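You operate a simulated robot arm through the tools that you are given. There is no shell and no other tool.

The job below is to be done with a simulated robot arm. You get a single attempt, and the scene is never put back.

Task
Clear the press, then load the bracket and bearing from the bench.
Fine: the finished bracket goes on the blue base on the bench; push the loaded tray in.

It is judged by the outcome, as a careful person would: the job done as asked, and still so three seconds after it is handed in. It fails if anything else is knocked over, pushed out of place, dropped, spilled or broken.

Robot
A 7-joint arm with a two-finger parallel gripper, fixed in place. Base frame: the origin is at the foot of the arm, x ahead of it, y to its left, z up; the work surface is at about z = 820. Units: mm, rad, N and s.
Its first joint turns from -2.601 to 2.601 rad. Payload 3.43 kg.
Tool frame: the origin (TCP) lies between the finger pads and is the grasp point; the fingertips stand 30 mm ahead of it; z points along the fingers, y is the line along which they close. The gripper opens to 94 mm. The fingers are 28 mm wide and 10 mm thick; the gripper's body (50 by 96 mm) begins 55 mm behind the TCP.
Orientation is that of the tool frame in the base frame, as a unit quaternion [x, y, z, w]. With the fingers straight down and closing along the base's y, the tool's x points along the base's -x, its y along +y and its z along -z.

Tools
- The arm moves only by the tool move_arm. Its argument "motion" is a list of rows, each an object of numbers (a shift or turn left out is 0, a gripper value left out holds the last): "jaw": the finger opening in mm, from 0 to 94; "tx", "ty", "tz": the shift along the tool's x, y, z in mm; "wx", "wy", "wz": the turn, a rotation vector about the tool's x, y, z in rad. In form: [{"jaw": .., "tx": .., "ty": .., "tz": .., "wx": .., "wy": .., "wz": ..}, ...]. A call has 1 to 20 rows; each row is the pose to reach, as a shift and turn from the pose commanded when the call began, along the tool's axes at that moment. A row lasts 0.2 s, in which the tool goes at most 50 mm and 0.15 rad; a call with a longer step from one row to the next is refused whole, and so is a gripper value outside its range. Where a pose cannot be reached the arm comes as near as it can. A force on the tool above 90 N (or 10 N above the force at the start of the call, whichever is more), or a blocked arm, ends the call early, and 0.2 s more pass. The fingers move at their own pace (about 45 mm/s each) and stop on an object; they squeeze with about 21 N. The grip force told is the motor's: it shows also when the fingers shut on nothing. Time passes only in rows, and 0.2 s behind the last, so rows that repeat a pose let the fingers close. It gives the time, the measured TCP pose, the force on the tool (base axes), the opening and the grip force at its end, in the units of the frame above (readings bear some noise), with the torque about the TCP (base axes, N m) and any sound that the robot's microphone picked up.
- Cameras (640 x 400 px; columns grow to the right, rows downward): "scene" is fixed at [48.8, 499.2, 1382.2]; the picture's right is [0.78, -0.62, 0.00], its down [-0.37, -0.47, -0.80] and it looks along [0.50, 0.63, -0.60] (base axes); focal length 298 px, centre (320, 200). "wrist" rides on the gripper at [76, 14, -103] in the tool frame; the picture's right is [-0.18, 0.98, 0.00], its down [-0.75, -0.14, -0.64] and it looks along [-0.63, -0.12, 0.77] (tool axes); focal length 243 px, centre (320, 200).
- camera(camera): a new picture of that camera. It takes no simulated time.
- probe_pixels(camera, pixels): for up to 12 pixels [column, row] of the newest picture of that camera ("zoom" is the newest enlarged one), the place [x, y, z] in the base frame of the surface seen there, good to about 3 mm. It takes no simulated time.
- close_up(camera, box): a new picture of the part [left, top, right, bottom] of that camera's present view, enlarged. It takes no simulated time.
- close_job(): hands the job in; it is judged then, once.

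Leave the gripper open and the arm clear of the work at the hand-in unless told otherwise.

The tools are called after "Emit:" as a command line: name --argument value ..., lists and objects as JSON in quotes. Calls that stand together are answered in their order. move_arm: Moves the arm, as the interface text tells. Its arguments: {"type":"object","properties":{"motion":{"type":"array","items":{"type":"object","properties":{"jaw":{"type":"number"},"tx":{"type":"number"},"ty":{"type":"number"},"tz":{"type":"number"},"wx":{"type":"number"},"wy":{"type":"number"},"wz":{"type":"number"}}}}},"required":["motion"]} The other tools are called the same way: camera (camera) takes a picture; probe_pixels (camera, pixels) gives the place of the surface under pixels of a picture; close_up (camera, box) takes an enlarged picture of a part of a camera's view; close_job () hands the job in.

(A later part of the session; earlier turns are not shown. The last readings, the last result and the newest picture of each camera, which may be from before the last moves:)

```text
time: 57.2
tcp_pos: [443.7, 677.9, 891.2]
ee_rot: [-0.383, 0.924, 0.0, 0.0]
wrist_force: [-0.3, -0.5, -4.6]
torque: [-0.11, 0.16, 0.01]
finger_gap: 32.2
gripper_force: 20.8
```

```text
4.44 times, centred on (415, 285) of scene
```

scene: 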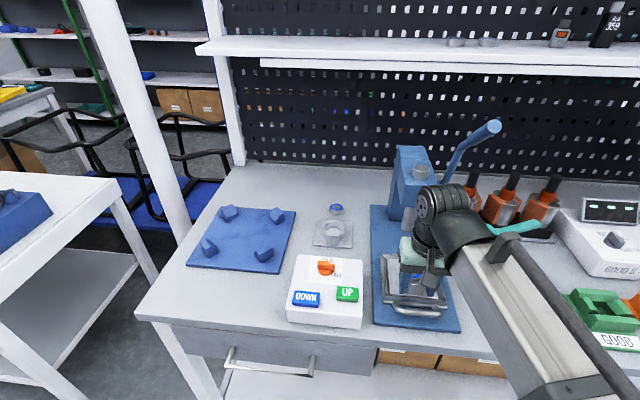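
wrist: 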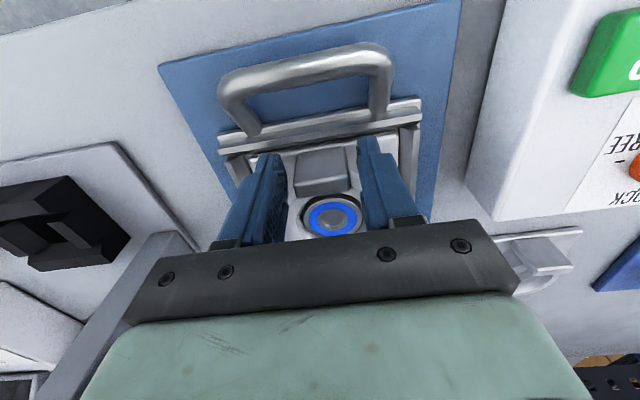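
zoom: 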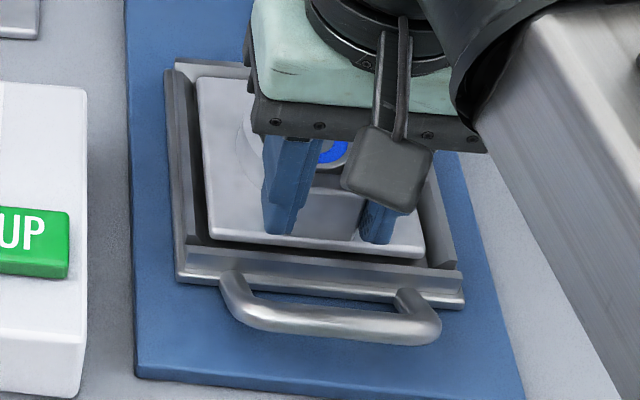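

The bracket came up cleanly, about 4.6 N of weight, and holds level. I'll lift on slowly.

Emit:
move_arm --motion '[{"tz": -4}, {"tz": -8}, {"tz": -13}, {"tz": -19}, {"tz": -26}, {"tz": -34}, {"tz": -42}, {"tz": -50}, {"tz": -58}, {"tz": -66}, {"tz": -72}, {"tz": -76}, {"tz": -76}]'

Emit:
camera --camera "wrist"

Emit:
camera --camera "scene"

```text
time: 60.0
tcp_pos: [444.3, 679.1, 967.7]
ee_rot: [-0.382, 0.924, 0.0, 0.0]
wrist_force: [-0.2, 0.1, -5.6]
torque: [-0.16, 0.15, -0.03]
finger_gap: 32.0
gripper_force: 20.8
```

```text
taken
```

wrist: 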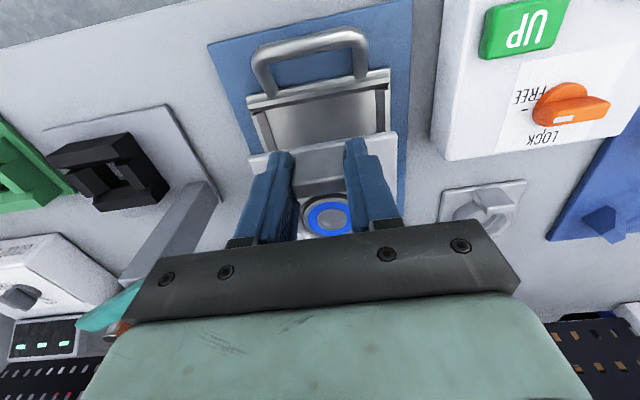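

```text
taken
```

scene: 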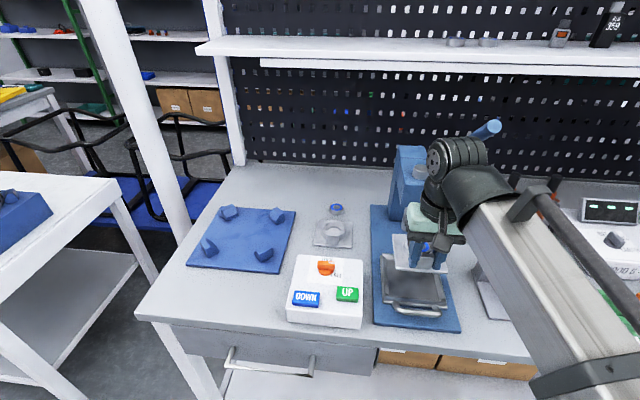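

The bracket is out of the tray and held. I'll check that it hangs level.

Emit:
close_up --camera "scene" --box '[370, 200, 470, 320]'

Emit:
probe_pixels --camera "scene" --pixels '[[400, 240], [397, 255], [405, 268], [437, 270], [427, 247], [400, 262], [415, 290], [400, 285], [432, 290]]'

```text
3.33 times, centred on (420, 260) of scene
```

zoom: 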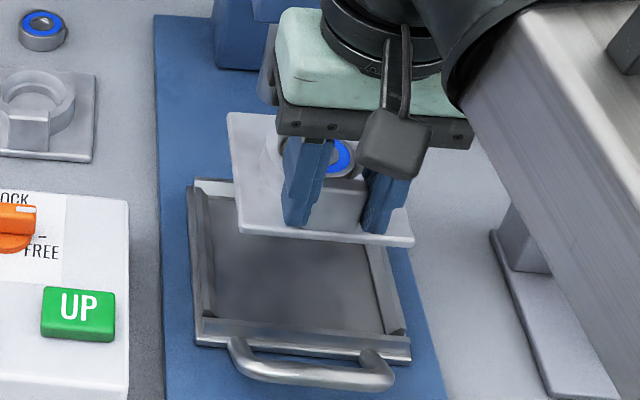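

```text
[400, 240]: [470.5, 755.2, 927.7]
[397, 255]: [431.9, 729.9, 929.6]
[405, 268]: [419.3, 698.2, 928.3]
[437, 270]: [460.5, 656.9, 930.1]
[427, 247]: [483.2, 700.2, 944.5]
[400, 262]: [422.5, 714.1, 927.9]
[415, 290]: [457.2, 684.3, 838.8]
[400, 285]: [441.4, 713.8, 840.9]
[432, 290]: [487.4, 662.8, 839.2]
```

It's level (plate top 928–930 all over). Now I'll carry it left to above the blue base: raise 30 mm first, then move smoothly.

Emit:
move_arm --motion '[{"tz": -8}, {"tz": -20}, {"tz": -30, "ty": 6}, {"tz": -30, "ty": 22, "tx": -3}, {"tz": -30, "ty": 46, "tx": -8}, {"tz": -30, "ty": 75, "tx": -15}, {"tz": -30, "ty": 105, "tx": -23}, {"tz": -30, "ty": 135, "tx": -31}, {"tz": -30, "ty": 165, "tx": -39}, {"tz": -30, "ty": 195, "tx": -47}, {"tz": -30, "ty": 225, "tx": -55}, {"tz": -30, "ty": 255, "tx": -63}, {"tz": -30, "ty": 285, "tx": -71}, {"tz": -30, "ty": 315, "tx": -79}, {"tz": -30, "ty": 345, "tx": -87}, {"tz": -30, "ty": 372, "tx": -95}, {"tz": -30, "ty": 395, "tx": -101}, {"tz": -30, "ty": 410, "tx": -106}, {"tz": -30, "ty": 417.5, "tx": -108.4}, {"tz": -30, "ty": 417.5, "tx": -108.4}]'

Emit:
camera --camera "wrist"

Emit:
camera --camera "scene"

```text
time: 64.2
tcp_pos: [224.3, 1050.7, 996.7]
ee_rot: [-0.383, 0.924, 0.0, 0.001]
wrist_force: [-0.1, -0.1, -4.3]
torque: [-0.18, 0.21, 0.01]
finger_gap: 31.8
gripper_force: 21.0
```

```text
taken
```

wrist: 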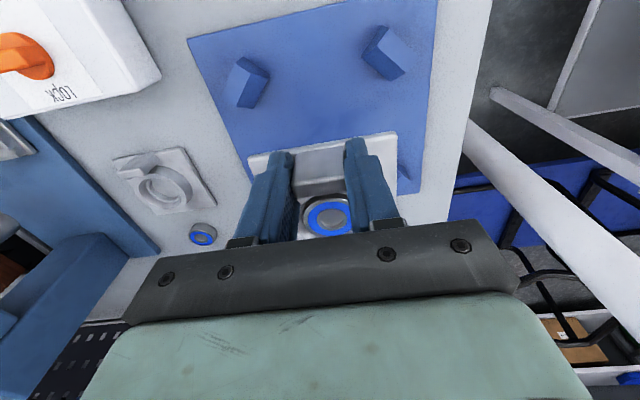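

```text
taken
```

scene: 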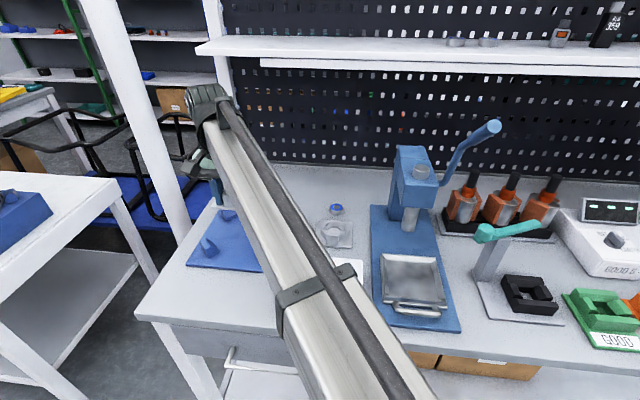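

I'm over the nest; the bracket's centre should be at about (256, 1083). I'll lower to just above the base and look.

Emit:
move_arm --motion '[{"tz": 10}, {"tz": 30}, {"tz": 52}, {"tz": 72}, {"tz": 88}, {"tz": 98}, {"tz": 103}, {"tz": 103}]'

Emit:
camera --camera "wrist"

Emit:
close_up --camera "scene" --box '[180, 180, 310, 290]'

```text
time: 66.0
tcp_pos: [225.8, 1050.2, 892.8]
ee_rot: [-0.383, 0.924, 0.001, 0.0]
wrist_force: [0.6, -0.1, -5.6]
torque: [-0.17, 0.14, -0.01]
finger_gap: 32.1
gripper_force: 20.4
```

```text
taken
```

wrist: 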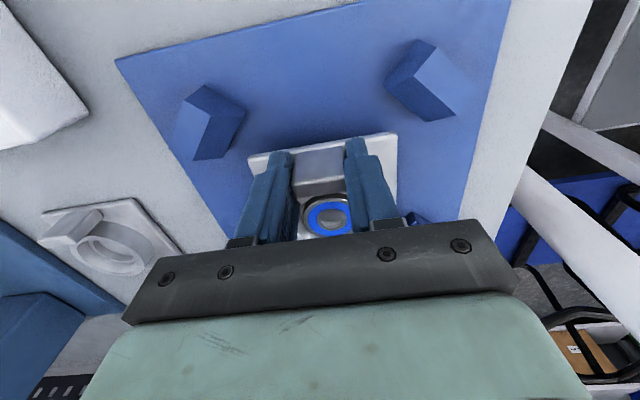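

```text
3.64 times, centred on (245, 235) of scene
```

zoom: 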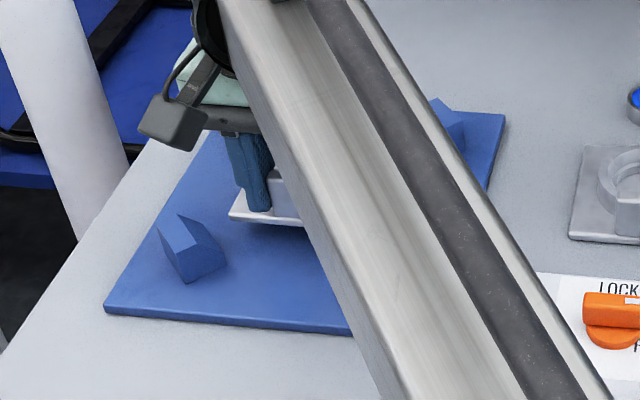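

Bottom of the bracket is about 15 mm above the base and well within the blocks. I'll lower in small steps until it touches.

Emit:
move_arm --motion '[{"tz": 4}, {"tz": 8}, {"tz": 10}, {"tz": 12}, {"tz": 12}]'

```text
time: 67.2
tcp_pos: [225.9, 1050.7, 882.1]
ee_rot: [-0.383, 0.924, -0.001, 0.0]
wrist_force: [0.0, -0.6, -5.6]
torque: [-0.15, 0.15, -0.02]
finger_gap: 31.8
gripper_force: 20.9
```

Emit:
move_arm --motion '[{"tz": 1}, {"tz": 2}, {"tz": 3}, {"tz": 3}]'

```text
time: 68.2
tcp_pos: [226.6, 1050.9, 879.4]
ee_rot: [-0.382, 0.924, 0.0, 0.0]
wrist_force: [0.0, -0.2, -5.0]
torque: [-0.14, 0.12, 0.0]
finger_gap: 31.8
gripper_force: 20.4
```

Still carrying the full weight at TCP z = 879.4. I continue down 1 mm at a time.

Emit:
move_arm --motion '[{"tz": 0.7}, {"tz": 1.4}, {"tz": 2}, {"tz": 2}]'

```text
time: 69.2
tcp_pos: [226.2, 1050.0, 877.8]
ee_rot: [-0.383, 0.924, 0.0, 0.0]
wrist_force: [0.2, 0.1, -4.6]
torque: [-0.14, 0.16, 0.03]
finger_gap: 31.6
gripper_force: 20.7
```

Emit:
move_arm --motion '[{"tz": 0.7}, {"tz": 1.4}, {"tz": 2}, {"tz": 2}]'

Emit:
close_up --camera "scene" --box '[210, 190, 290, 270]'

```text
time: 70.2
tcp_pos: [225.9, 1049.7, 875.9]
ee_rot: [-0.382, 0.924, 0.0, 0.0]
wrist_force: [-0.7, -2.7, 0.5]
torque: [0.07, -0.28, -0.02]
finger_gap: 32.0
gripper_force: 21.0
```

```text
5.00 times, centred on (250, 230) of scene
```

zoom: 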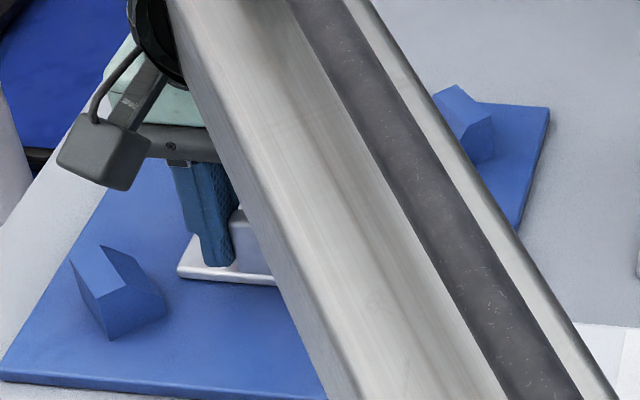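

The weight has come off (force z +0.5): the bracket rests on the base. I'll open the fingers.

Emit:
move_arm --motion '[{"tz": 0.4}, {"tz": 0.4, "jaw": 36}, {"tz": 0.4, "jaw": 40}, {"tz": 0.4, "jaw": 46}, {"tz": 0.4, "jaw": 46}]'

Emit:
camera --camera "wrist"

```text
time: 71.4
tcp_pos: [226.3, 1051.3, 875.3]
ee_rot: [-0.382, 0.924, 0.0, 0.0]
wrist_force: [-0.6, 0.0, -0.4]
torque: [-0.02, 0.03, -0.01]
finger_gap: 46.1
gripper_force: 0.0
```

```text
taken
```

wrist: 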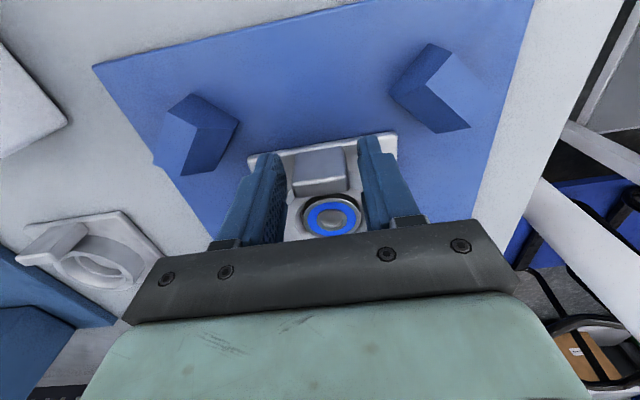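

Released; the gap is clear on both sides of the lug. I'll rise straight up and go back to look at the placement.

Emit:
move_arm --motion '[{"tz": -10}, {"tz": -30}, {"tz": -60}, {"tz": -95, "tx": 15}, {"tz": -130, "tx": 45}, {"tz": -160, "tx": 80}, {"tz": -190, "tx": 115}, {"tz": -200, "tx": 150}, {"tz": -200, "tx": 150}]'

Emit:
camera --camera "wrist"

Emit:
close_up --camera "wrist" --box '[240, 80, 440, 240]'

```text
time: 73.4
tcp_pos: [118.5, 943.9, 1076.5]
ee_rot: [-0.382, 0.924, 0.0, 0.0]
wrist_force: [0.3, -0.6, 0.7]
torque: [-0.03, -0.01, 0.02]
finger_gap: 46.1
gripper_force: 0.0
```

```text
taken
```

wrist: 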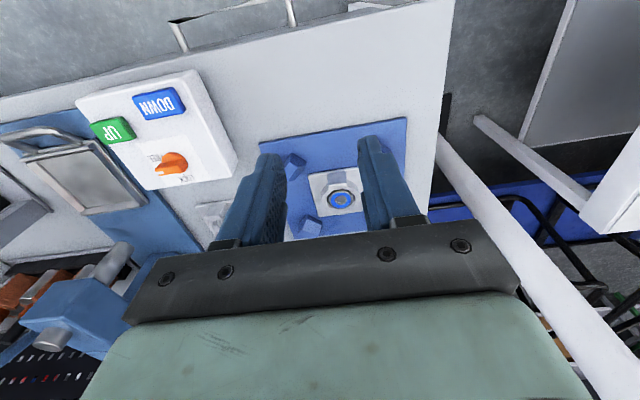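

```text
2.50 times, centred on (340, 160) of wrist
```

zoom: 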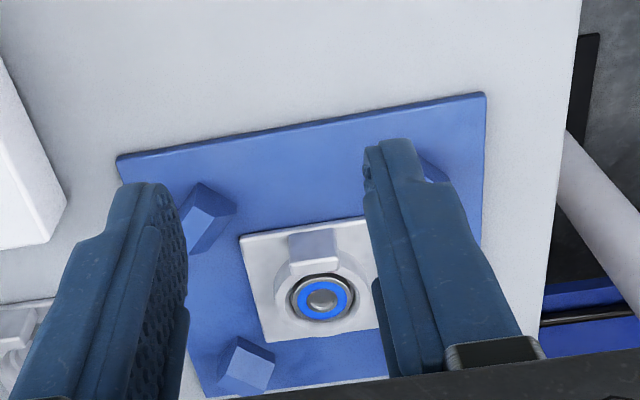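

The finished bracket sits on the blue base between the blocks. I'll probe its centre and levelness.

Emit:
probe_pixels --camera "zoom" --pixels '[[245, 240], [355, 222], [268, 335], [370, 322], [322, 300], [300, 320], [265, 280], [355, 260], [298, 245], [335, 240], [225, 300], [330, 370]]'

Emit:
camera --camera "scene"

```text
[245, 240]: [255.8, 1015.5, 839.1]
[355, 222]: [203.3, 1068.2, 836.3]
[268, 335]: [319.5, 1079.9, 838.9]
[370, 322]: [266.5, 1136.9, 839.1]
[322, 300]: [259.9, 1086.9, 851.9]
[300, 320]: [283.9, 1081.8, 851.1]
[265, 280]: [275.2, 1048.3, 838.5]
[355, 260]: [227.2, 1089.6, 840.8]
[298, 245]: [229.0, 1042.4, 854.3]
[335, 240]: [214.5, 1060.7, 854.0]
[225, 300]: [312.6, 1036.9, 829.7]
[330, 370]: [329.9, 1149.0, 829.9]
```

```text
taken
```

scene: 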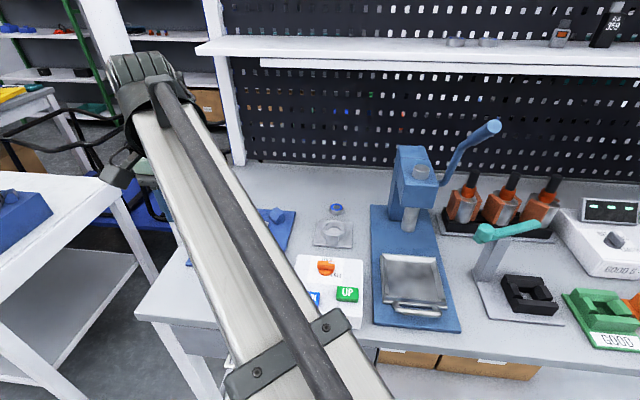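

The finished bracket lies flat and centred within about 3 mm. Next is the loose bracket: I'll move above its lug (near (416, 913)).

Emit:
move_arm --motion '[{"jaw": 45, "tx": -15, "ty": -18}, {"tx": -40, "ty": -48, "tz": 5}, {"tx": -65, "ty": -80, "tz": 15}, {"tx": -90, "ty": -112, "tz": 25}, {"tx": -115, "ty": -144, "tz": 40}, {"tx": -140, "ty": -176, "tz": 55}, {"tx": -165, "ty": -206, "tz": 75}, {"tx": -182, "ty": -225, "tz": 95}, {"tx": -188.8, "ty": -232.6, "tz": 115}, {"tx": -188.8, "ty": -232.6, "tz": 115}]'

Emit:
camera --camera "wrist"

Emit:
close_up --camera "wrist" --box '[230, 40, 410, 200]'

```text
time: 75.6
tcp_pos: [417.7, 912.6, 960.7]
ee_rot: [-0.383, 0.924, 0.001, 0.0]
wrist_force: [-0.9, -0.5, -0.6]
torque: [0.01, 0.03, 0.0]
finger_gap: 44.9
gripper_force: 0.0
```

```text
taken
```

wrist: 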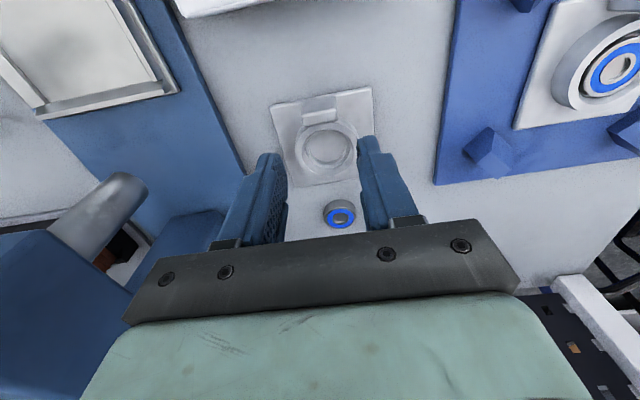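

```text
2.50 times, centred on (320, 120) of wrist
```

zoom: 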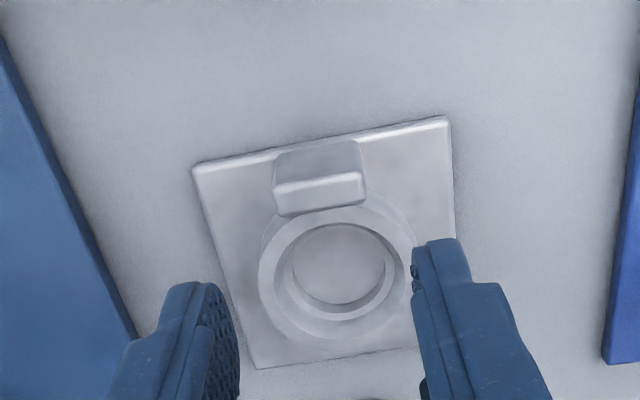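

The lug top is at (320,117), where my vertical falls (320,118). I'll go down so the fingers straddle it with tips at about z = 837.

Emit:
move_arm --motion '[{"jaw": 45, "tx": 1.5, "tz": 25}, {"tx": 1.5, "tz": 55}, {"tx": 1.5, "tz": 78}, {"tx": 1.5, "tz": 90}, {"tx": 1.5, "tz": 94}, {"tx": 1.5, "tz": 94}]'

Emit:
camera --camera "wrist"

```text
time: 77.0
tcp_pos: [416.4, 912.3, 866.2]
ee_rot: [-0.384, 0.924, 0.0, 0.0]
wrist_force: [0.1, -0.2, -0.9]
torque: [-0.01, 0.0, 0.0]
finger_gap: 45.2
gripper_force: 0.0
```

```text
taken
```

wrist: 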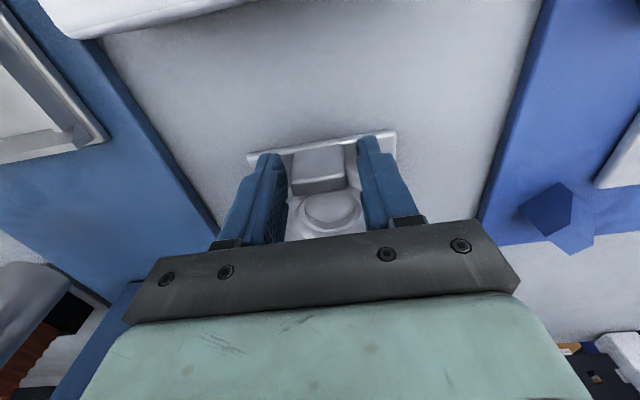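

The lug is between the fingers as before. I'll close and then lift a little.

Emit:
move_arm --motion '[{"jaw": 0}, {"jaw": 0}, {"jaw": 0}, {"jaw": 0}, {"jaw": 0}]'

Emit:
move_arm --motion '[{"tz": -1}, {"tz": -2.5}, {"tz": -4}, {"tz": -6}, {"tz": -8}, {"tz": -8}]'

Emit:
camera --camera "wrist"

Emit:
camera --camera "scene"

```text
time: 78.2
tcp_pos: [416.4, 912.8, 866.7]
ee_rot: [-0.383, 0.924, 0.0, 0.0]
wrist_force: [0.7, -1.7, -0.5]
torque: [-0.03, -0.1, -0.08]
finger_gap: 31.8
gripper_force: 21.3
```

```text
time: 79.6
tcp_pos: [415.8, 911.4, 875.4]
ee_rot: [-0.383, 0.924, 0.0, 0.0]
wrist_force: [-0.2, -0.3, -3.9]
torque: [-0.13, 0.11, -0.01]
finger_gap: 31.9
gripper_force: 21.2
```

```text
taken
```

wrist: 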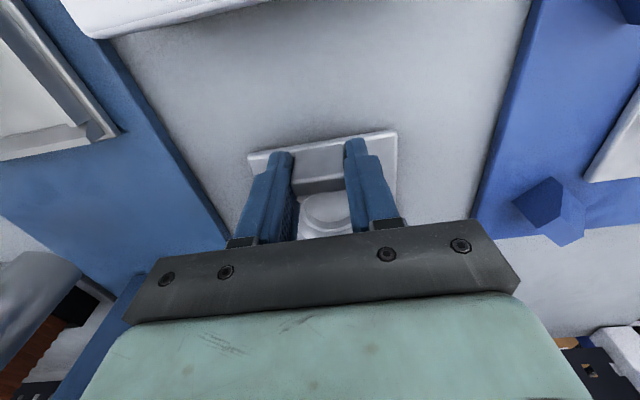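

```text
taken
```

scene: 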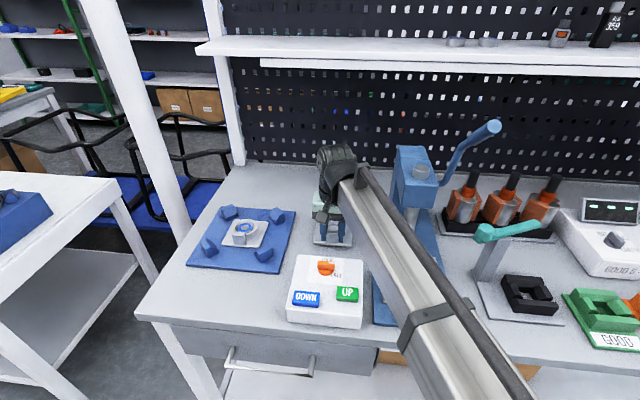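

Gripped at 31.8 mm again, lifted level, about 4 N. The scene view also shows the finished bracket nicely in the nest at (244,232). I'll lift it high, move toward the front first and then right to above the tray.

Emit:
move_arm --motion '[{"tz": -6}, {"tz": -18}, {"tz": -36}, {"tz": -58}, {"tz": -80}, {"tz": -100}, {"tz": -110, "tx": 6}, {"tz": -112, "tx": 20, "ty": -3}, {"tz": -112, "tx": 40, "ty": -10}, {"tz": -112, "tx": 62, "ty": -22}, {"tz": -112, "tx": 84, "ty": -38}, {"tz": -112, "tx": 104, "ty": -58}, {"tz": -112, "tx": 120, "ty": -80}, {"tz": -112, "tx": 132, "ty": -104}, {"tz": -112, "tx": 140, "ty": -128}, {"tz": -112, "tx": 144, "ty": -150}, {"tz": -112, "tx": 145.7, "ty": -168}, {"tz": -112, "tx": 145.7, "ty": -180}, {"tz": -112, "tx": 145.7, "ty": -184.9}, {"tz": -112, "tx": 145.7, "ty": -184.9}]'

Emit:
camera --camera "wrist"

Emit:
camera --camera "scene"

```text
time: 83.8
tcp_pos: [443.2, 678.8, 985.9]
ee_rot: [-0.383, 0.924, 0.0, 0.0]
wrist_force: [0.1, -0.4, -4.4]
torque: [-0.1, 0.13, -0.02]
finger_gap: 31.9
gripper_force: 21.2
```

```text
taken
```

wrist: 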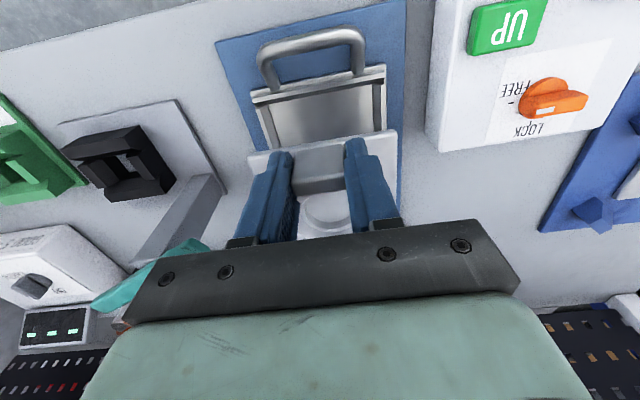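

```text
taken
```

scene: 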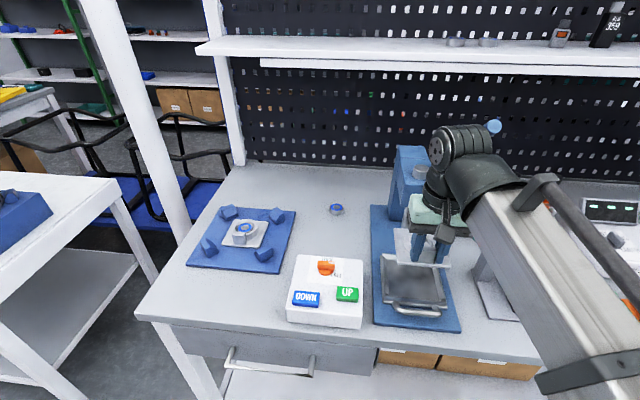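

The new bracket is above the tray. I'll lower until its underside is just above the tray's walls and check the fit.

Emit:
move_arm --motion '[{"tz": 8}, {"tz": 25}, {"tz": 45}, {"tz": 62}, {"tz": 74}, {"tz": 81}, {"tz": 84}, {"tz": 84}]'

Emit:
camera --camera "wrist"

Emit:
close_up --camera "wrist" --box '[200, 90, 440, 260]'

Emit:
close_up --camera "scene" --box '[370, 240, 460, 330]'

```text
time: 85.6
tcp_pos: [444.4, 678.7, 902.8]
ee_rot: [-0.383, 0.924, 0.0, 0.0]
wrist_force: [0.3, 0.1, -3.6]
torque: [-0.14, 0.13, 0.02]
finger_gap: 31.9
gripper_force: 21.1
```

```text
taken
```

wrist: 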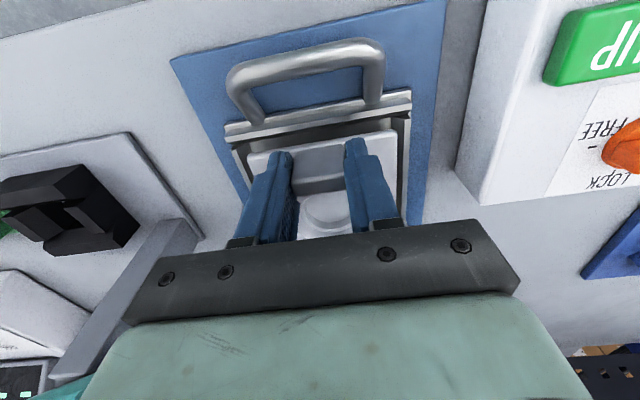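

```text
2.35 times, centred on (320, 175) of wrist
```

zoom: 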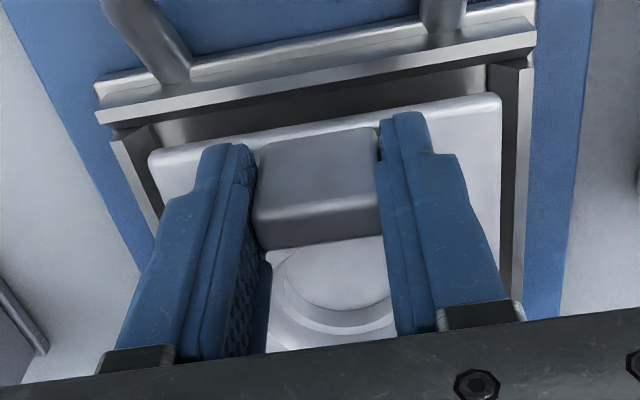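

```text
4.44 times, centred on (415, 285) of scene
```

zoom: 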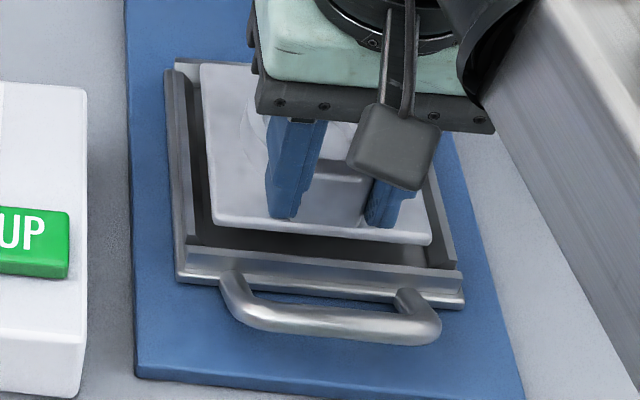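

It lines up the same way the finished one did. I'll lower the last 15 mm in small steps, watching the force.

Emit:
move_arm --motion '[{"tz": 3}, {"tz": 6}, {"tz": 9}, {"tz": 11}, {"tz": 13}, {"tz": 13}]'

Emit:
close_up --camera "scene" --box '[370, 240, 460, 330]'

```text
time: 87.0
tcp_pos: [445.4, 678.4, 888.3]
ee_rot: [-0.383, 0.924, 0.0, 0.0]
wrist_force: [-0.1, 0.3, -4.4]
torque: [-0.12, 0.11, 0.03]
finger_gap: 32.1
gripper_force: 20.7
```

```text
4.44 times, centred on (415, 285) of scene
```

zoom: 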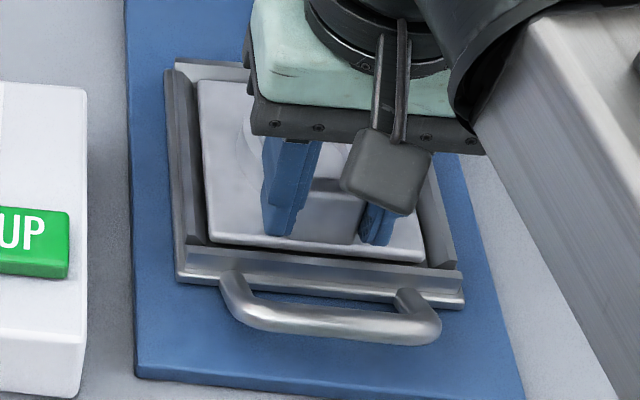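

It is down inside the walls with no contact force yet. I'll go the last few millimetres.

Emit:
move_arm --motion '[{"tz": 0.8}, {"tz": 1.6}, {"tz": 2.4}, {"tz": 2.4}]'

```text
time: 88.0
tcp_pos: [443.8, 678.8, 886.7]
ee_rot: [-0.383, 0.924, 0.0, 0.0]
wrist_force: [-0.7, 0.5, -4.4]
torque: [-0.12, 0.16, -0.03]
finger_gap: 32.0
gripper_force: 21.3
```

Emit:
move_arm --motion '[{"tz": 0.7}, {"tz": 1.4}, {"tz": 1.4}]'

```text
time: 88.8
tcp_pos: [443.7, 679.2, 886.8]
ee_rot: [-0.382, 0.924, 0.0, 0.001]
wrist_force: [1.6, -1.4, 10.3]
torque: [-0.03, 0.14, 0.0]
finger_gap: 31.7
gripper_force: 20.4
```

Contact felt (10 N up): the bracket is on the tray floor. I'll ease off half a millimetre, open the fingers and rise.

Emit:
move_arm --motion '[{"tz": -0.6}, {"tz": -0.6, "jaw": 36}, {"tz": -0.6, "jaw": 40}, {"tz": -0.6, "jaw": 46}, {"tz": -0.6, "jaw": 46}, {"tz": -12}, {"tz": -35}, {"tz": -70}, {"tz": -105}, {"tz": -110}]'

Emit:
camera --camera "wrist"

Emit:
close_up --camera "wrist" --box '[220, 40, 420, 220]'

Emit:
close_up --camera "scene" --box '[370, 240, 460, 330]'

```text
time: 91.0
tcp_pos: [445.3, 677.5, 995.7]
ee_rot: [-0.382, 0.924, 0.001, 0.0]
wrist_force: [0.1, 0.3, 0.5]
torque: [0.01, -0.03, -0.01]
finger_gap: 45.8
gripper_force: 0.0
```

```text
taken
```

wrist: 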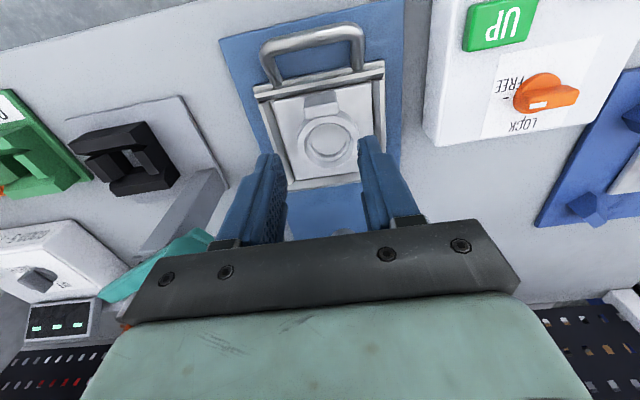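

```text
2.22 times, centred on (320, 130) of wrist
```

zoom: 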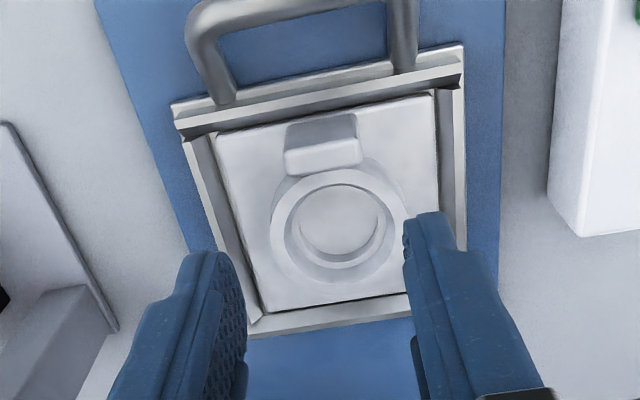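

```text
4.44 times, centred on (415, 285) of scene
```

zoom: 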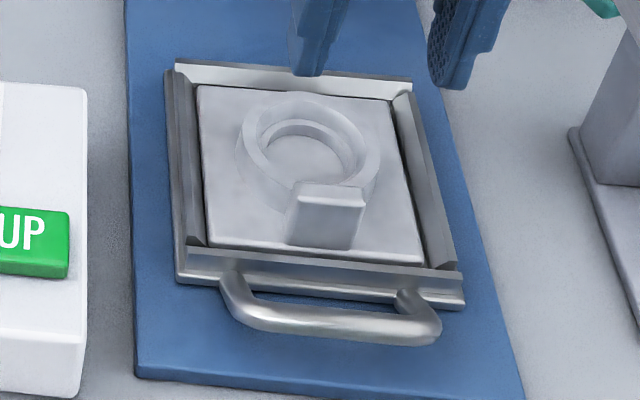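

The new bracket is seated in the tray, lug toward the handle. Next the bearing at scene (336,209): I'll go left first, then back to above it (about (514, 1009)).

Emit:
move_arm --motion '[{"jaw": 60, "ty": 20}, {"ty": 55}, {"ty": 95, "tx": -5}, {"ty": 130, "tx": -20}, {"ty": 160, "tx": -45}, {"ty": 180, "tx": -80}, {"ty": 184, "tx": -120}, {"ty": 184, "tx": -160}, {"ty": 184, "tx": -200}, {"ty": 184, "tx": -240, "tz": 5}, {"ty": 184, "tx": -268, "tz": 15}, {"ty": 184, "tx": -280, "tz": 30}, {"ty": 184, "tx": -280, "tz": 30}]'

Emit:
camera --camera "wrist"

Emit:
close_up --camera "wrist" --box '[260, 60, 380, 180]'

```text
time: 93.8
tcp_pos: [511.0, 1006.0, 964.6]
ee_rot: [-0.383, 0.924, 0.0, 0.0]
wrist_force: [1.1, 0.2, -0.9]
torque: [-0.01, 0.01, -0.02]
finger_gap: 60.0
gripper_force: 0.1
```

```text
taken
```

wrist: 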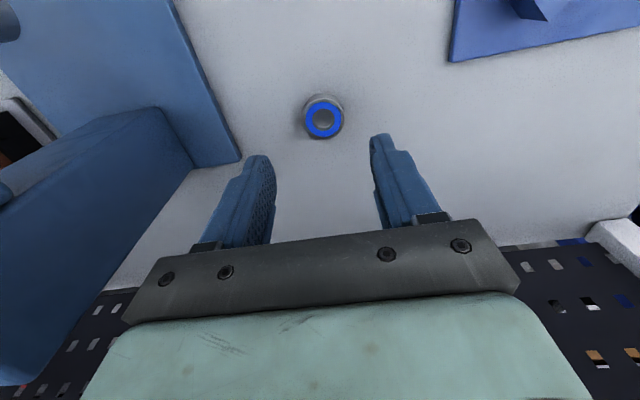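

```text
3.33 times, centred on (320, 120) of wrist
```

zoom: 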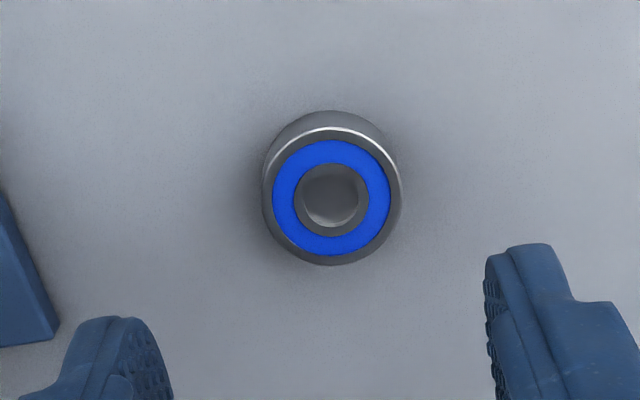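

The bearing is at (324,119) in the wrist view. I'll probe it, and also check where the shelf is relative to the arm.

Emit:
probe_pixels --camera "zoom" --pixels '[[270, 195], [395, 195], [333, 135], [333, 255], [333, 195], [290, 150], [333, 118], [268, 170], [400, 170], [285, 195], [382, 195], [333, 300]]'

Emit:
camera --camera "scene"

Emit:
probe_pixels --camera "scene" --pixels '[[270, 50], [300, 62], [420, 52], [250, 150], [420, 130], [600, 60], [240, 165], [500, 55]]'

```text
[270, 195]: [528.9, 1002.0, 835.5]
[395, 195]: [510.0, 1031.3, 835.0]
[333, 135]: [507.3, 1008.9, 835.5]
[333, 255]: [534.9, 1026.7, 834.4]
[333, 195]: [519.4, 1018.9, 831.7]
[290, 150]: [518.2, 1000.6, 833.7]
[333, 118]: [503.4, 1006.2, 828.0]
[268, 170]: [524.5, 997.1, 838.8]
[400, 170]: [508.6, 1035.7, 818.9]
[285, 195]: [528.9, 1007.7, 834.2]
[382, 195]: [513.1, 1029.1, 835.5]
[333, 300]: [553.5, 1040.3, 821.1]
```

```text
taken
```

scene: 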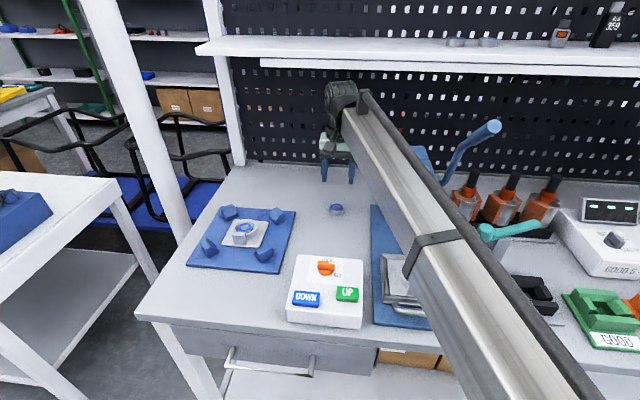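

```text
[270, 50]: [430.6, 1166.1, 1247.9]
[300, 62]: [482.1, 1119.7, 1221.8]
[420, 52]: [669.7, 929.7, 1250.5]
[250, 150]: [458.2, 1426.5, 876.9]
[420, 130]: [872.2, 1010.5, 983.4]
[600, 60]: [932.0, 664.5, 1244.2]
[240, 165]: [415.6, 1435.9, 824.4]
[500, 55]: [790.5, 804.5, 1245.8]
```

The bearing's centre is (520, 1017), about 35 mm across, top at z = 836. The shelf (front edge above z = 1220) is close to the wrist at this height, so I'll go down first, then shift over the bearing.

Emit:
move_arm --motion '[{"jaw": 60, "tz": 20, "tx": -3}, {"tz": 50, "tx": -10, "ty": 1.4}, {"tz": 75, "tx": -13.6, "ty": 1.4}, {"tz": 75, "tx": -13.6, "ty": 1.4}]'

Emit:
camera --camera "wrist"

Emit:
close_up --camera "wrist" --box '[250, 100, 400, 240]'

```text
time: 94.8
tcp_pos: [519.3, 1015.9, 890.1]
ee_rot: [-0.383, 0.924, 0.0, 0.0]
wrist_force: [0.0, 0.3, 0.5]
torque: [0.02, -0.01, 0.03]
finger_gap: 60.1
gripper_force: 0.0
```

```text
taken
```

wrist: 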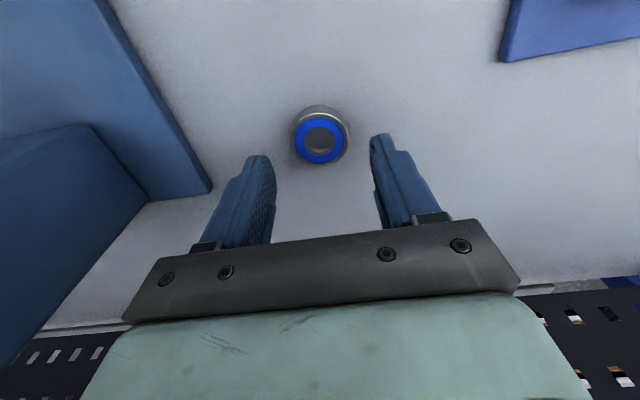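

```text
2.86 times, centred on (325, 170) of wrist
```

zoom: 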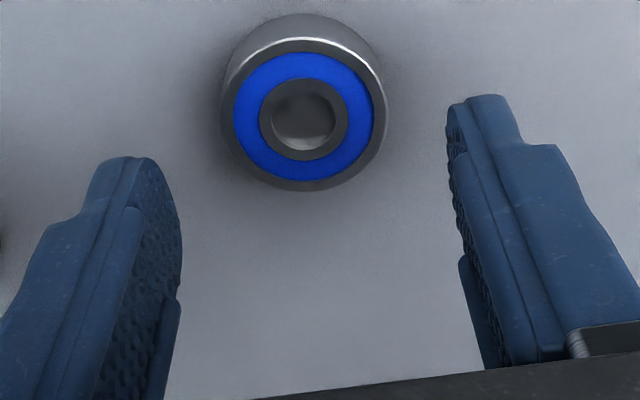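

Bearing at (320,141), exactly where my vertical falls. I'll lower so the tips are at about z = 829 (gripping only its upper part) and close.

Emit:
move_arm --motion '[{"jaw": 60, "tz": 12}, {"tz": 24}, {"tz": 30}, {"tz": 31}, {"tz": 31}]'

Emit:
move_arm --motion '[{"jaw": 0}, {"jaw": 0}, {"jaw": 0}, {"jaw": 0}, {"jaw": 0}]'

Emit:
close_up --camera "wrist" --box '[250, 100, 400, 240]'

Emit:
close_up --camera "scene" --box '[300, 160, 380, 230]'

```text
time: 96.0
tcp_pos: [520.2, 1015.5, 859.1]
ee_rot: [-0.383, 0.924, 0.0, 0.0]
wrist_force: [-0.3, -0.1, -0.3]
torque: [0.0, 0.0, -0.01]
finger_gap: 59.8
gripper_force: 0.0
```

```text
time: 97.2
tcp_pos: [520.6, 1016.3, 858.9]
ee_rot: [-0.382, 0.924, 0.0, 0.0]
wrist_force: [0.8, -0.2, 1.4]
torque: [0.03, 0.04, 0.0]
finger_gap: 41.0
gripper_force: 21.4
```

```text
2.86 times, centred on (325, 170) of wrist
```

zoom: 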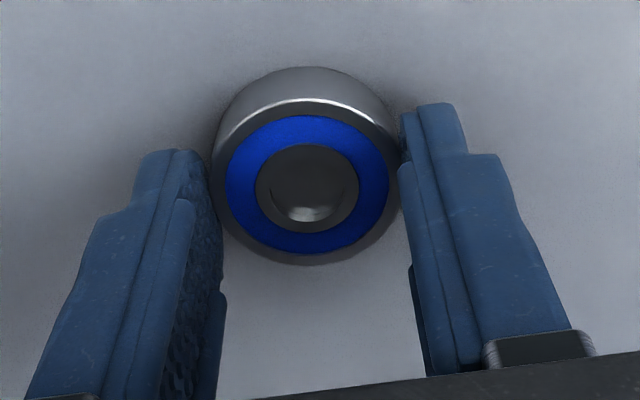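

```text
5.71 times, centred on (340, 195) of scene
```

zoom: 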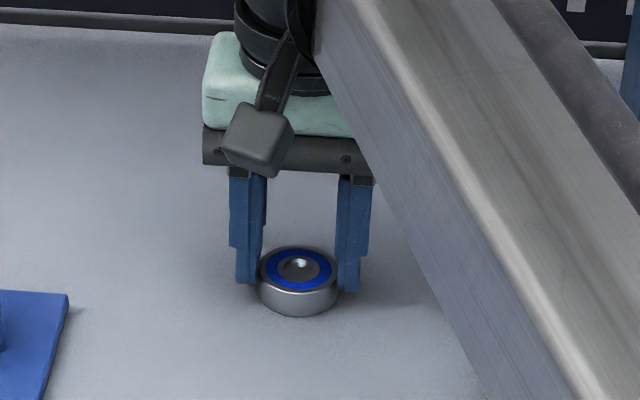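

Gripped at 41 mm. I'll lift a few millimetres slowly and check it stays.

Emit:
move_arm --motion '[{"tz": -1}, {"tz": -2}, {"tz": -4}, {"tz": -6}, {"tz": -8}, {"tz": -8}]'

Emit:
close_up --camera "wrist" --box '[250, 100, 400, 240]'

Emit:
close_up --camera "scene" --box '[300, 160, 380, 230]'

```text
time: 98.6
tcp_pos: [520.4, 1017.2, 866.6]
ee_rot: [-0.383, 0.924, 0.0, 0.0]
wrist_force: [0.1, 0.5, 0.0]
torque: [-0.02, 0.0, 0.01]
finger_gap: 41.0
gripper_force: 21.2
```

```text
2.86 times, centred on (325, 170) of wrist
```

zoom: 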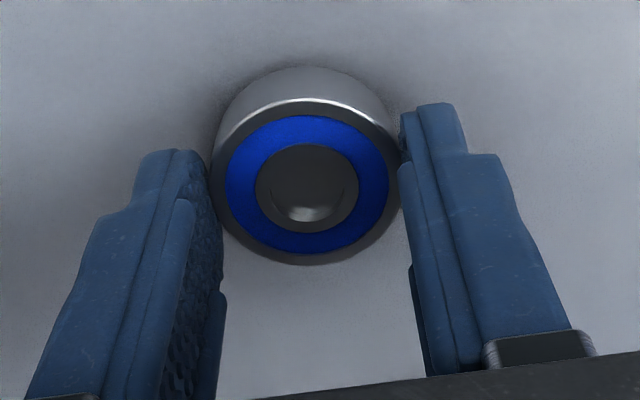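

```text
5.71 times, centred on (340, 195) of scene
```

zoom: 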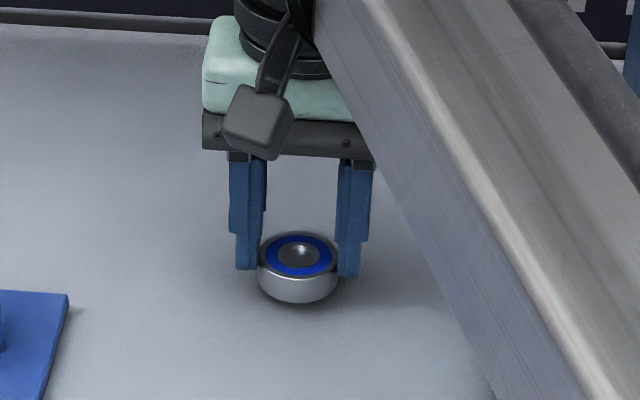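

The bearing is held level. I'll carry it forward first (staying clear of the shelf and press head) and then right, to above the bracket's bore in the tray.

Emit:
move_arm --motion '[{"tz": -12}, {"tz": -30, "tx": 8}, {"tz": -50, "tx": 25}, {"tz": -72, "tx": 50}, {"tz": -92, "tx": 80}, {"tz": -108, "tx": 110}, {"tz": -117, "tx": 140, "ty": -5}, {"tz": -117.8, "tx": 168, "ty": -20}, {"tz": -117.8, "tx": 192, "ty": -42}, {"tz": -117.8, "tx": 212, "ty": -68}, {"tz": -117.8, "tx": 228, "ty": -96}, {"tz": -117.8, "tx": 240, "ty": -124}, {"tz": -117.8, "tx": 246, "ty": -150}, {"tz": -117.8, "tx": 248.8, "ty": -170}, {"tz": -117.8, "tx": 248.8, "ty": -181}, {"tz": -117.8, "tx": 248.8, "ty": -184.7}, {"tz": -117.8, "tx": 248.8, "ty": -184.7}]'

Emit:
camera --camera "wrist"

Emit:
camera --camera "scene"

Emit:
close_up --camera "scene" --box '[370, 220, 460, 320]'

```text
time: 102.2
tcp_pos: [474.5, 709.5, 983.7]
ee_rot: [-0.382, 0.924, 0.0, 0.001]
wrist_force: [0.3, -0.3, -0.4]
torque: [0.01, 0.01, 0.02]
finger_gap: 40.7
gripper_force: 21.0
```

```text
taken
```

wrist: 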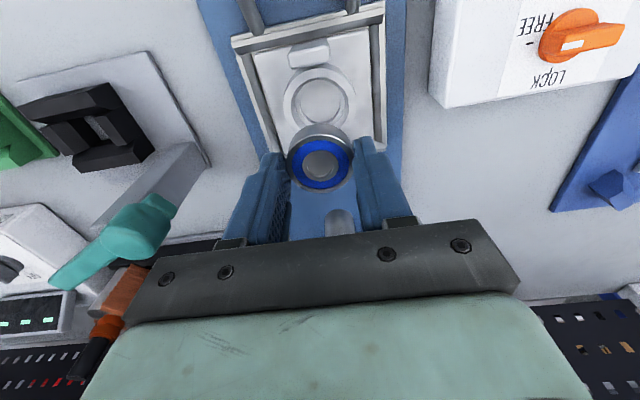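

```text
taken
```

scene: 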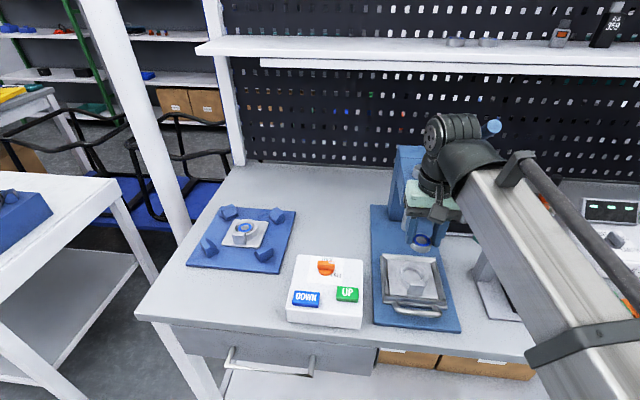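

```text
4.00 times, centred on (415, 270) of scene
```

zoom: 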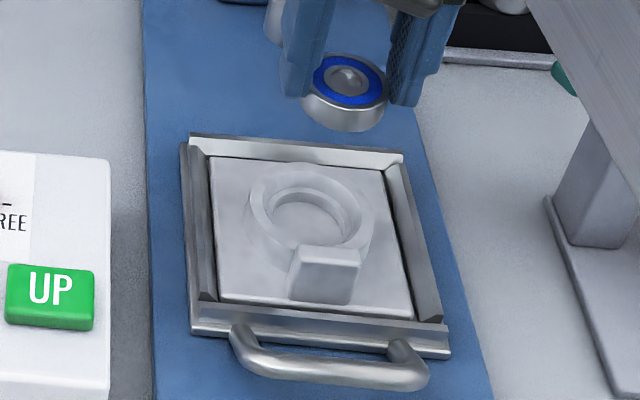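

The bearing is held above; now I'll measure the bore centre in the wrist view (around (320,97)).

Emit:
close_up --camera "wrist" --box '[230, 10, 410, 200]'

Emit:
probe_pixels --camera "scene" --pixels '[[402, 268], [423, 268], [413, 262], [413, 279], [403, 265], [400, 270], [422, 276], [410, 260], [415, 262], [396, 290], [440, 300], [393, 262]]'

```text
2.11 times, centred on (320, 105) of wrist
```

zoom: 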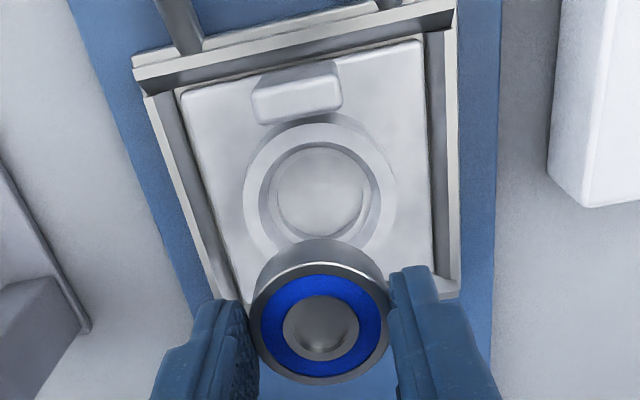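

```text
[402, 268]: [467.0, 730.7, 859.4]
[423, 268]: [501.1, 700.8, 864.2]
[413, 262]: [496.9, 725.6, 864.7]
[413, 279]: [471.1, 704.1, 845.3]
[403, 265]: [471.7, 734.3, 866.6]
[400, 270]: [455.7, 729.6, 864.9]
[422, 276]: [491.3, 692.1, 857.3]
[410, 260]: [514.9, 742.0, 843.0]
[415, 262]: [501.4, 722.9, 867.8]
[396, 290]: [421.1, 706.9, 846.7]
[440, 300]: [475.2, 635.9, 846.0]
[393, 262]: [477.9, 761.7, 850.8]
```

I'll probe the boss rim carefully in an enlarged scene view to get the bore centre.

Emit:
close_up --camera "scene" --box '[392, 250, 436, 292]'

```text
9.52 times, centred on (414, 271) of scene
```

zoom: 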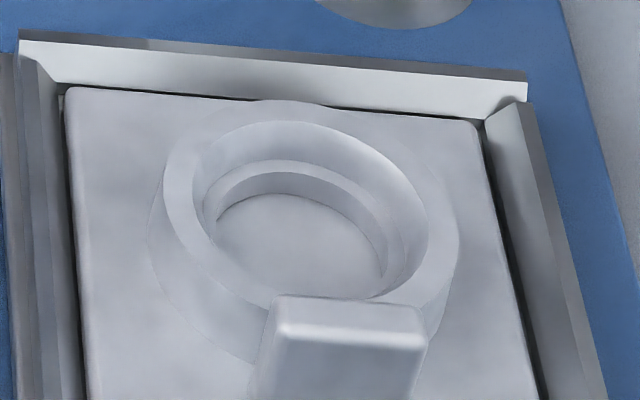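

I'll probe points around the flat rim of the boss.

Emit:
probe_pixels --camera "zoom" --pixels '[[178, 185], [195, 150], [235, 122], [290, 110], [345, 122], [395, 150], [425, 180], [443, 225], [438, 270], [188, 225], [210, 260], [245, 288]]'

Emit:
probe_pixels --camera "zoom" --pixels '[[215, 195], [240, 172], [285, 163], [340, 178], [380, 215], [395, 255], [300, 250], [230, 245], [150, 240], [455, 250], [350, 320], [100, 250]]'

```text
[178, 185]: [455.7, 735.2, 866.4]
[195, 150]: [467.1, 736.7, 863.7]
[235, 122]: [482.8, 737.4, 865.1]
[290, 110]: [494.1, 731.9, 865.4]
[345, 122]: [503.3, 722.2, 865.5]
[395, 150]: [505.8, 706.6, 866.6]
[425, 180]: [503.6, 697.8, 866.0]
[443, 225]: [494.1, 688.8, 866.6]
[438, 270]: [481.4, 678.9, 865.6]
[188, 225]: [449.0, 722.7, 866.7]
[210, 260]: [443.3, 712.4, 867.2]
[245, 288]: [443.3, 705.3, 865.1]
```

```text
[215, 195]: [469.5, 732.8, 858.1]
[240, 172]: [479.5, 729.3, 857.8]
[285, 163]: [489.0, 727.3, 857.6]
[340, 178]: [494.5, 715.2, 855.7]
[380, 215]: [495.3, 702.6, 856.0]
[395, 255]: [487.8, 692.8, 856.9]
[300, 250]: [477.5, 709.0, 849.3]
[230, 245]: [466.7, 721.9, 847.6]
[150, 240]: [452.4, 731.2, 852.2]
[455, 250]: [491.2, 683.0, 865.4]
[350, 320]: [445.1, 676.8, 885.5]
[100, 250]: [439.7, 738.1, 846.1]
```

The rim's centre from the scene is about (474.7, 709.8), right under the tool. I'll cross-check with rim points seen from the wrist camera.

Emit:
close_up --camera "wrist" --box '[270, 50, 370, 150]'

```text
4.00 times, centred on (320, 100) of wrist
```

zoom: 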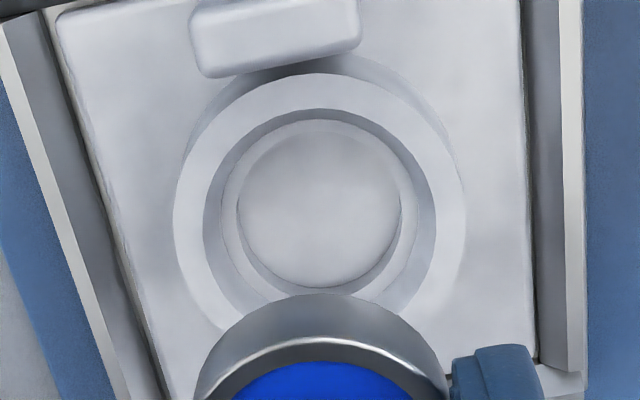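

Emit:
probe_pixels --camera "zoom" --pixels '[[190, 210], [450, 210], [320, 90], [225, 130], [415, 130], [190, 260], [450, 265], [220, 305], [410, 305], [320, 205], [230, 205], [408, 205]]'

```text
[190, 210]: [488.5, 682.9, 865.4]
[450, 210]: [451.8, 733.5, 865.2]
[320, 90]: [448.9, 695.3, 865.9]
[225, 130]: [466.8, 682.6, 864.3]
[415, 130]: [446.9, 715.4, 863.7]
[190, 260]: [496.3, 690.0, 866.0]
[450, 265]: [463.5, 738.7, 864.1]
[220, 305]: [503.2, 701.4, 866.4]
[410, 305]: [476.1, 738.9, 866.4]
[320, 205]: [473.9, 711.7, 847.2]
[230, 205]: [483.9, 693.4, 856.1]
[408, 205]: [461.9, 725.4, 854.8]
```

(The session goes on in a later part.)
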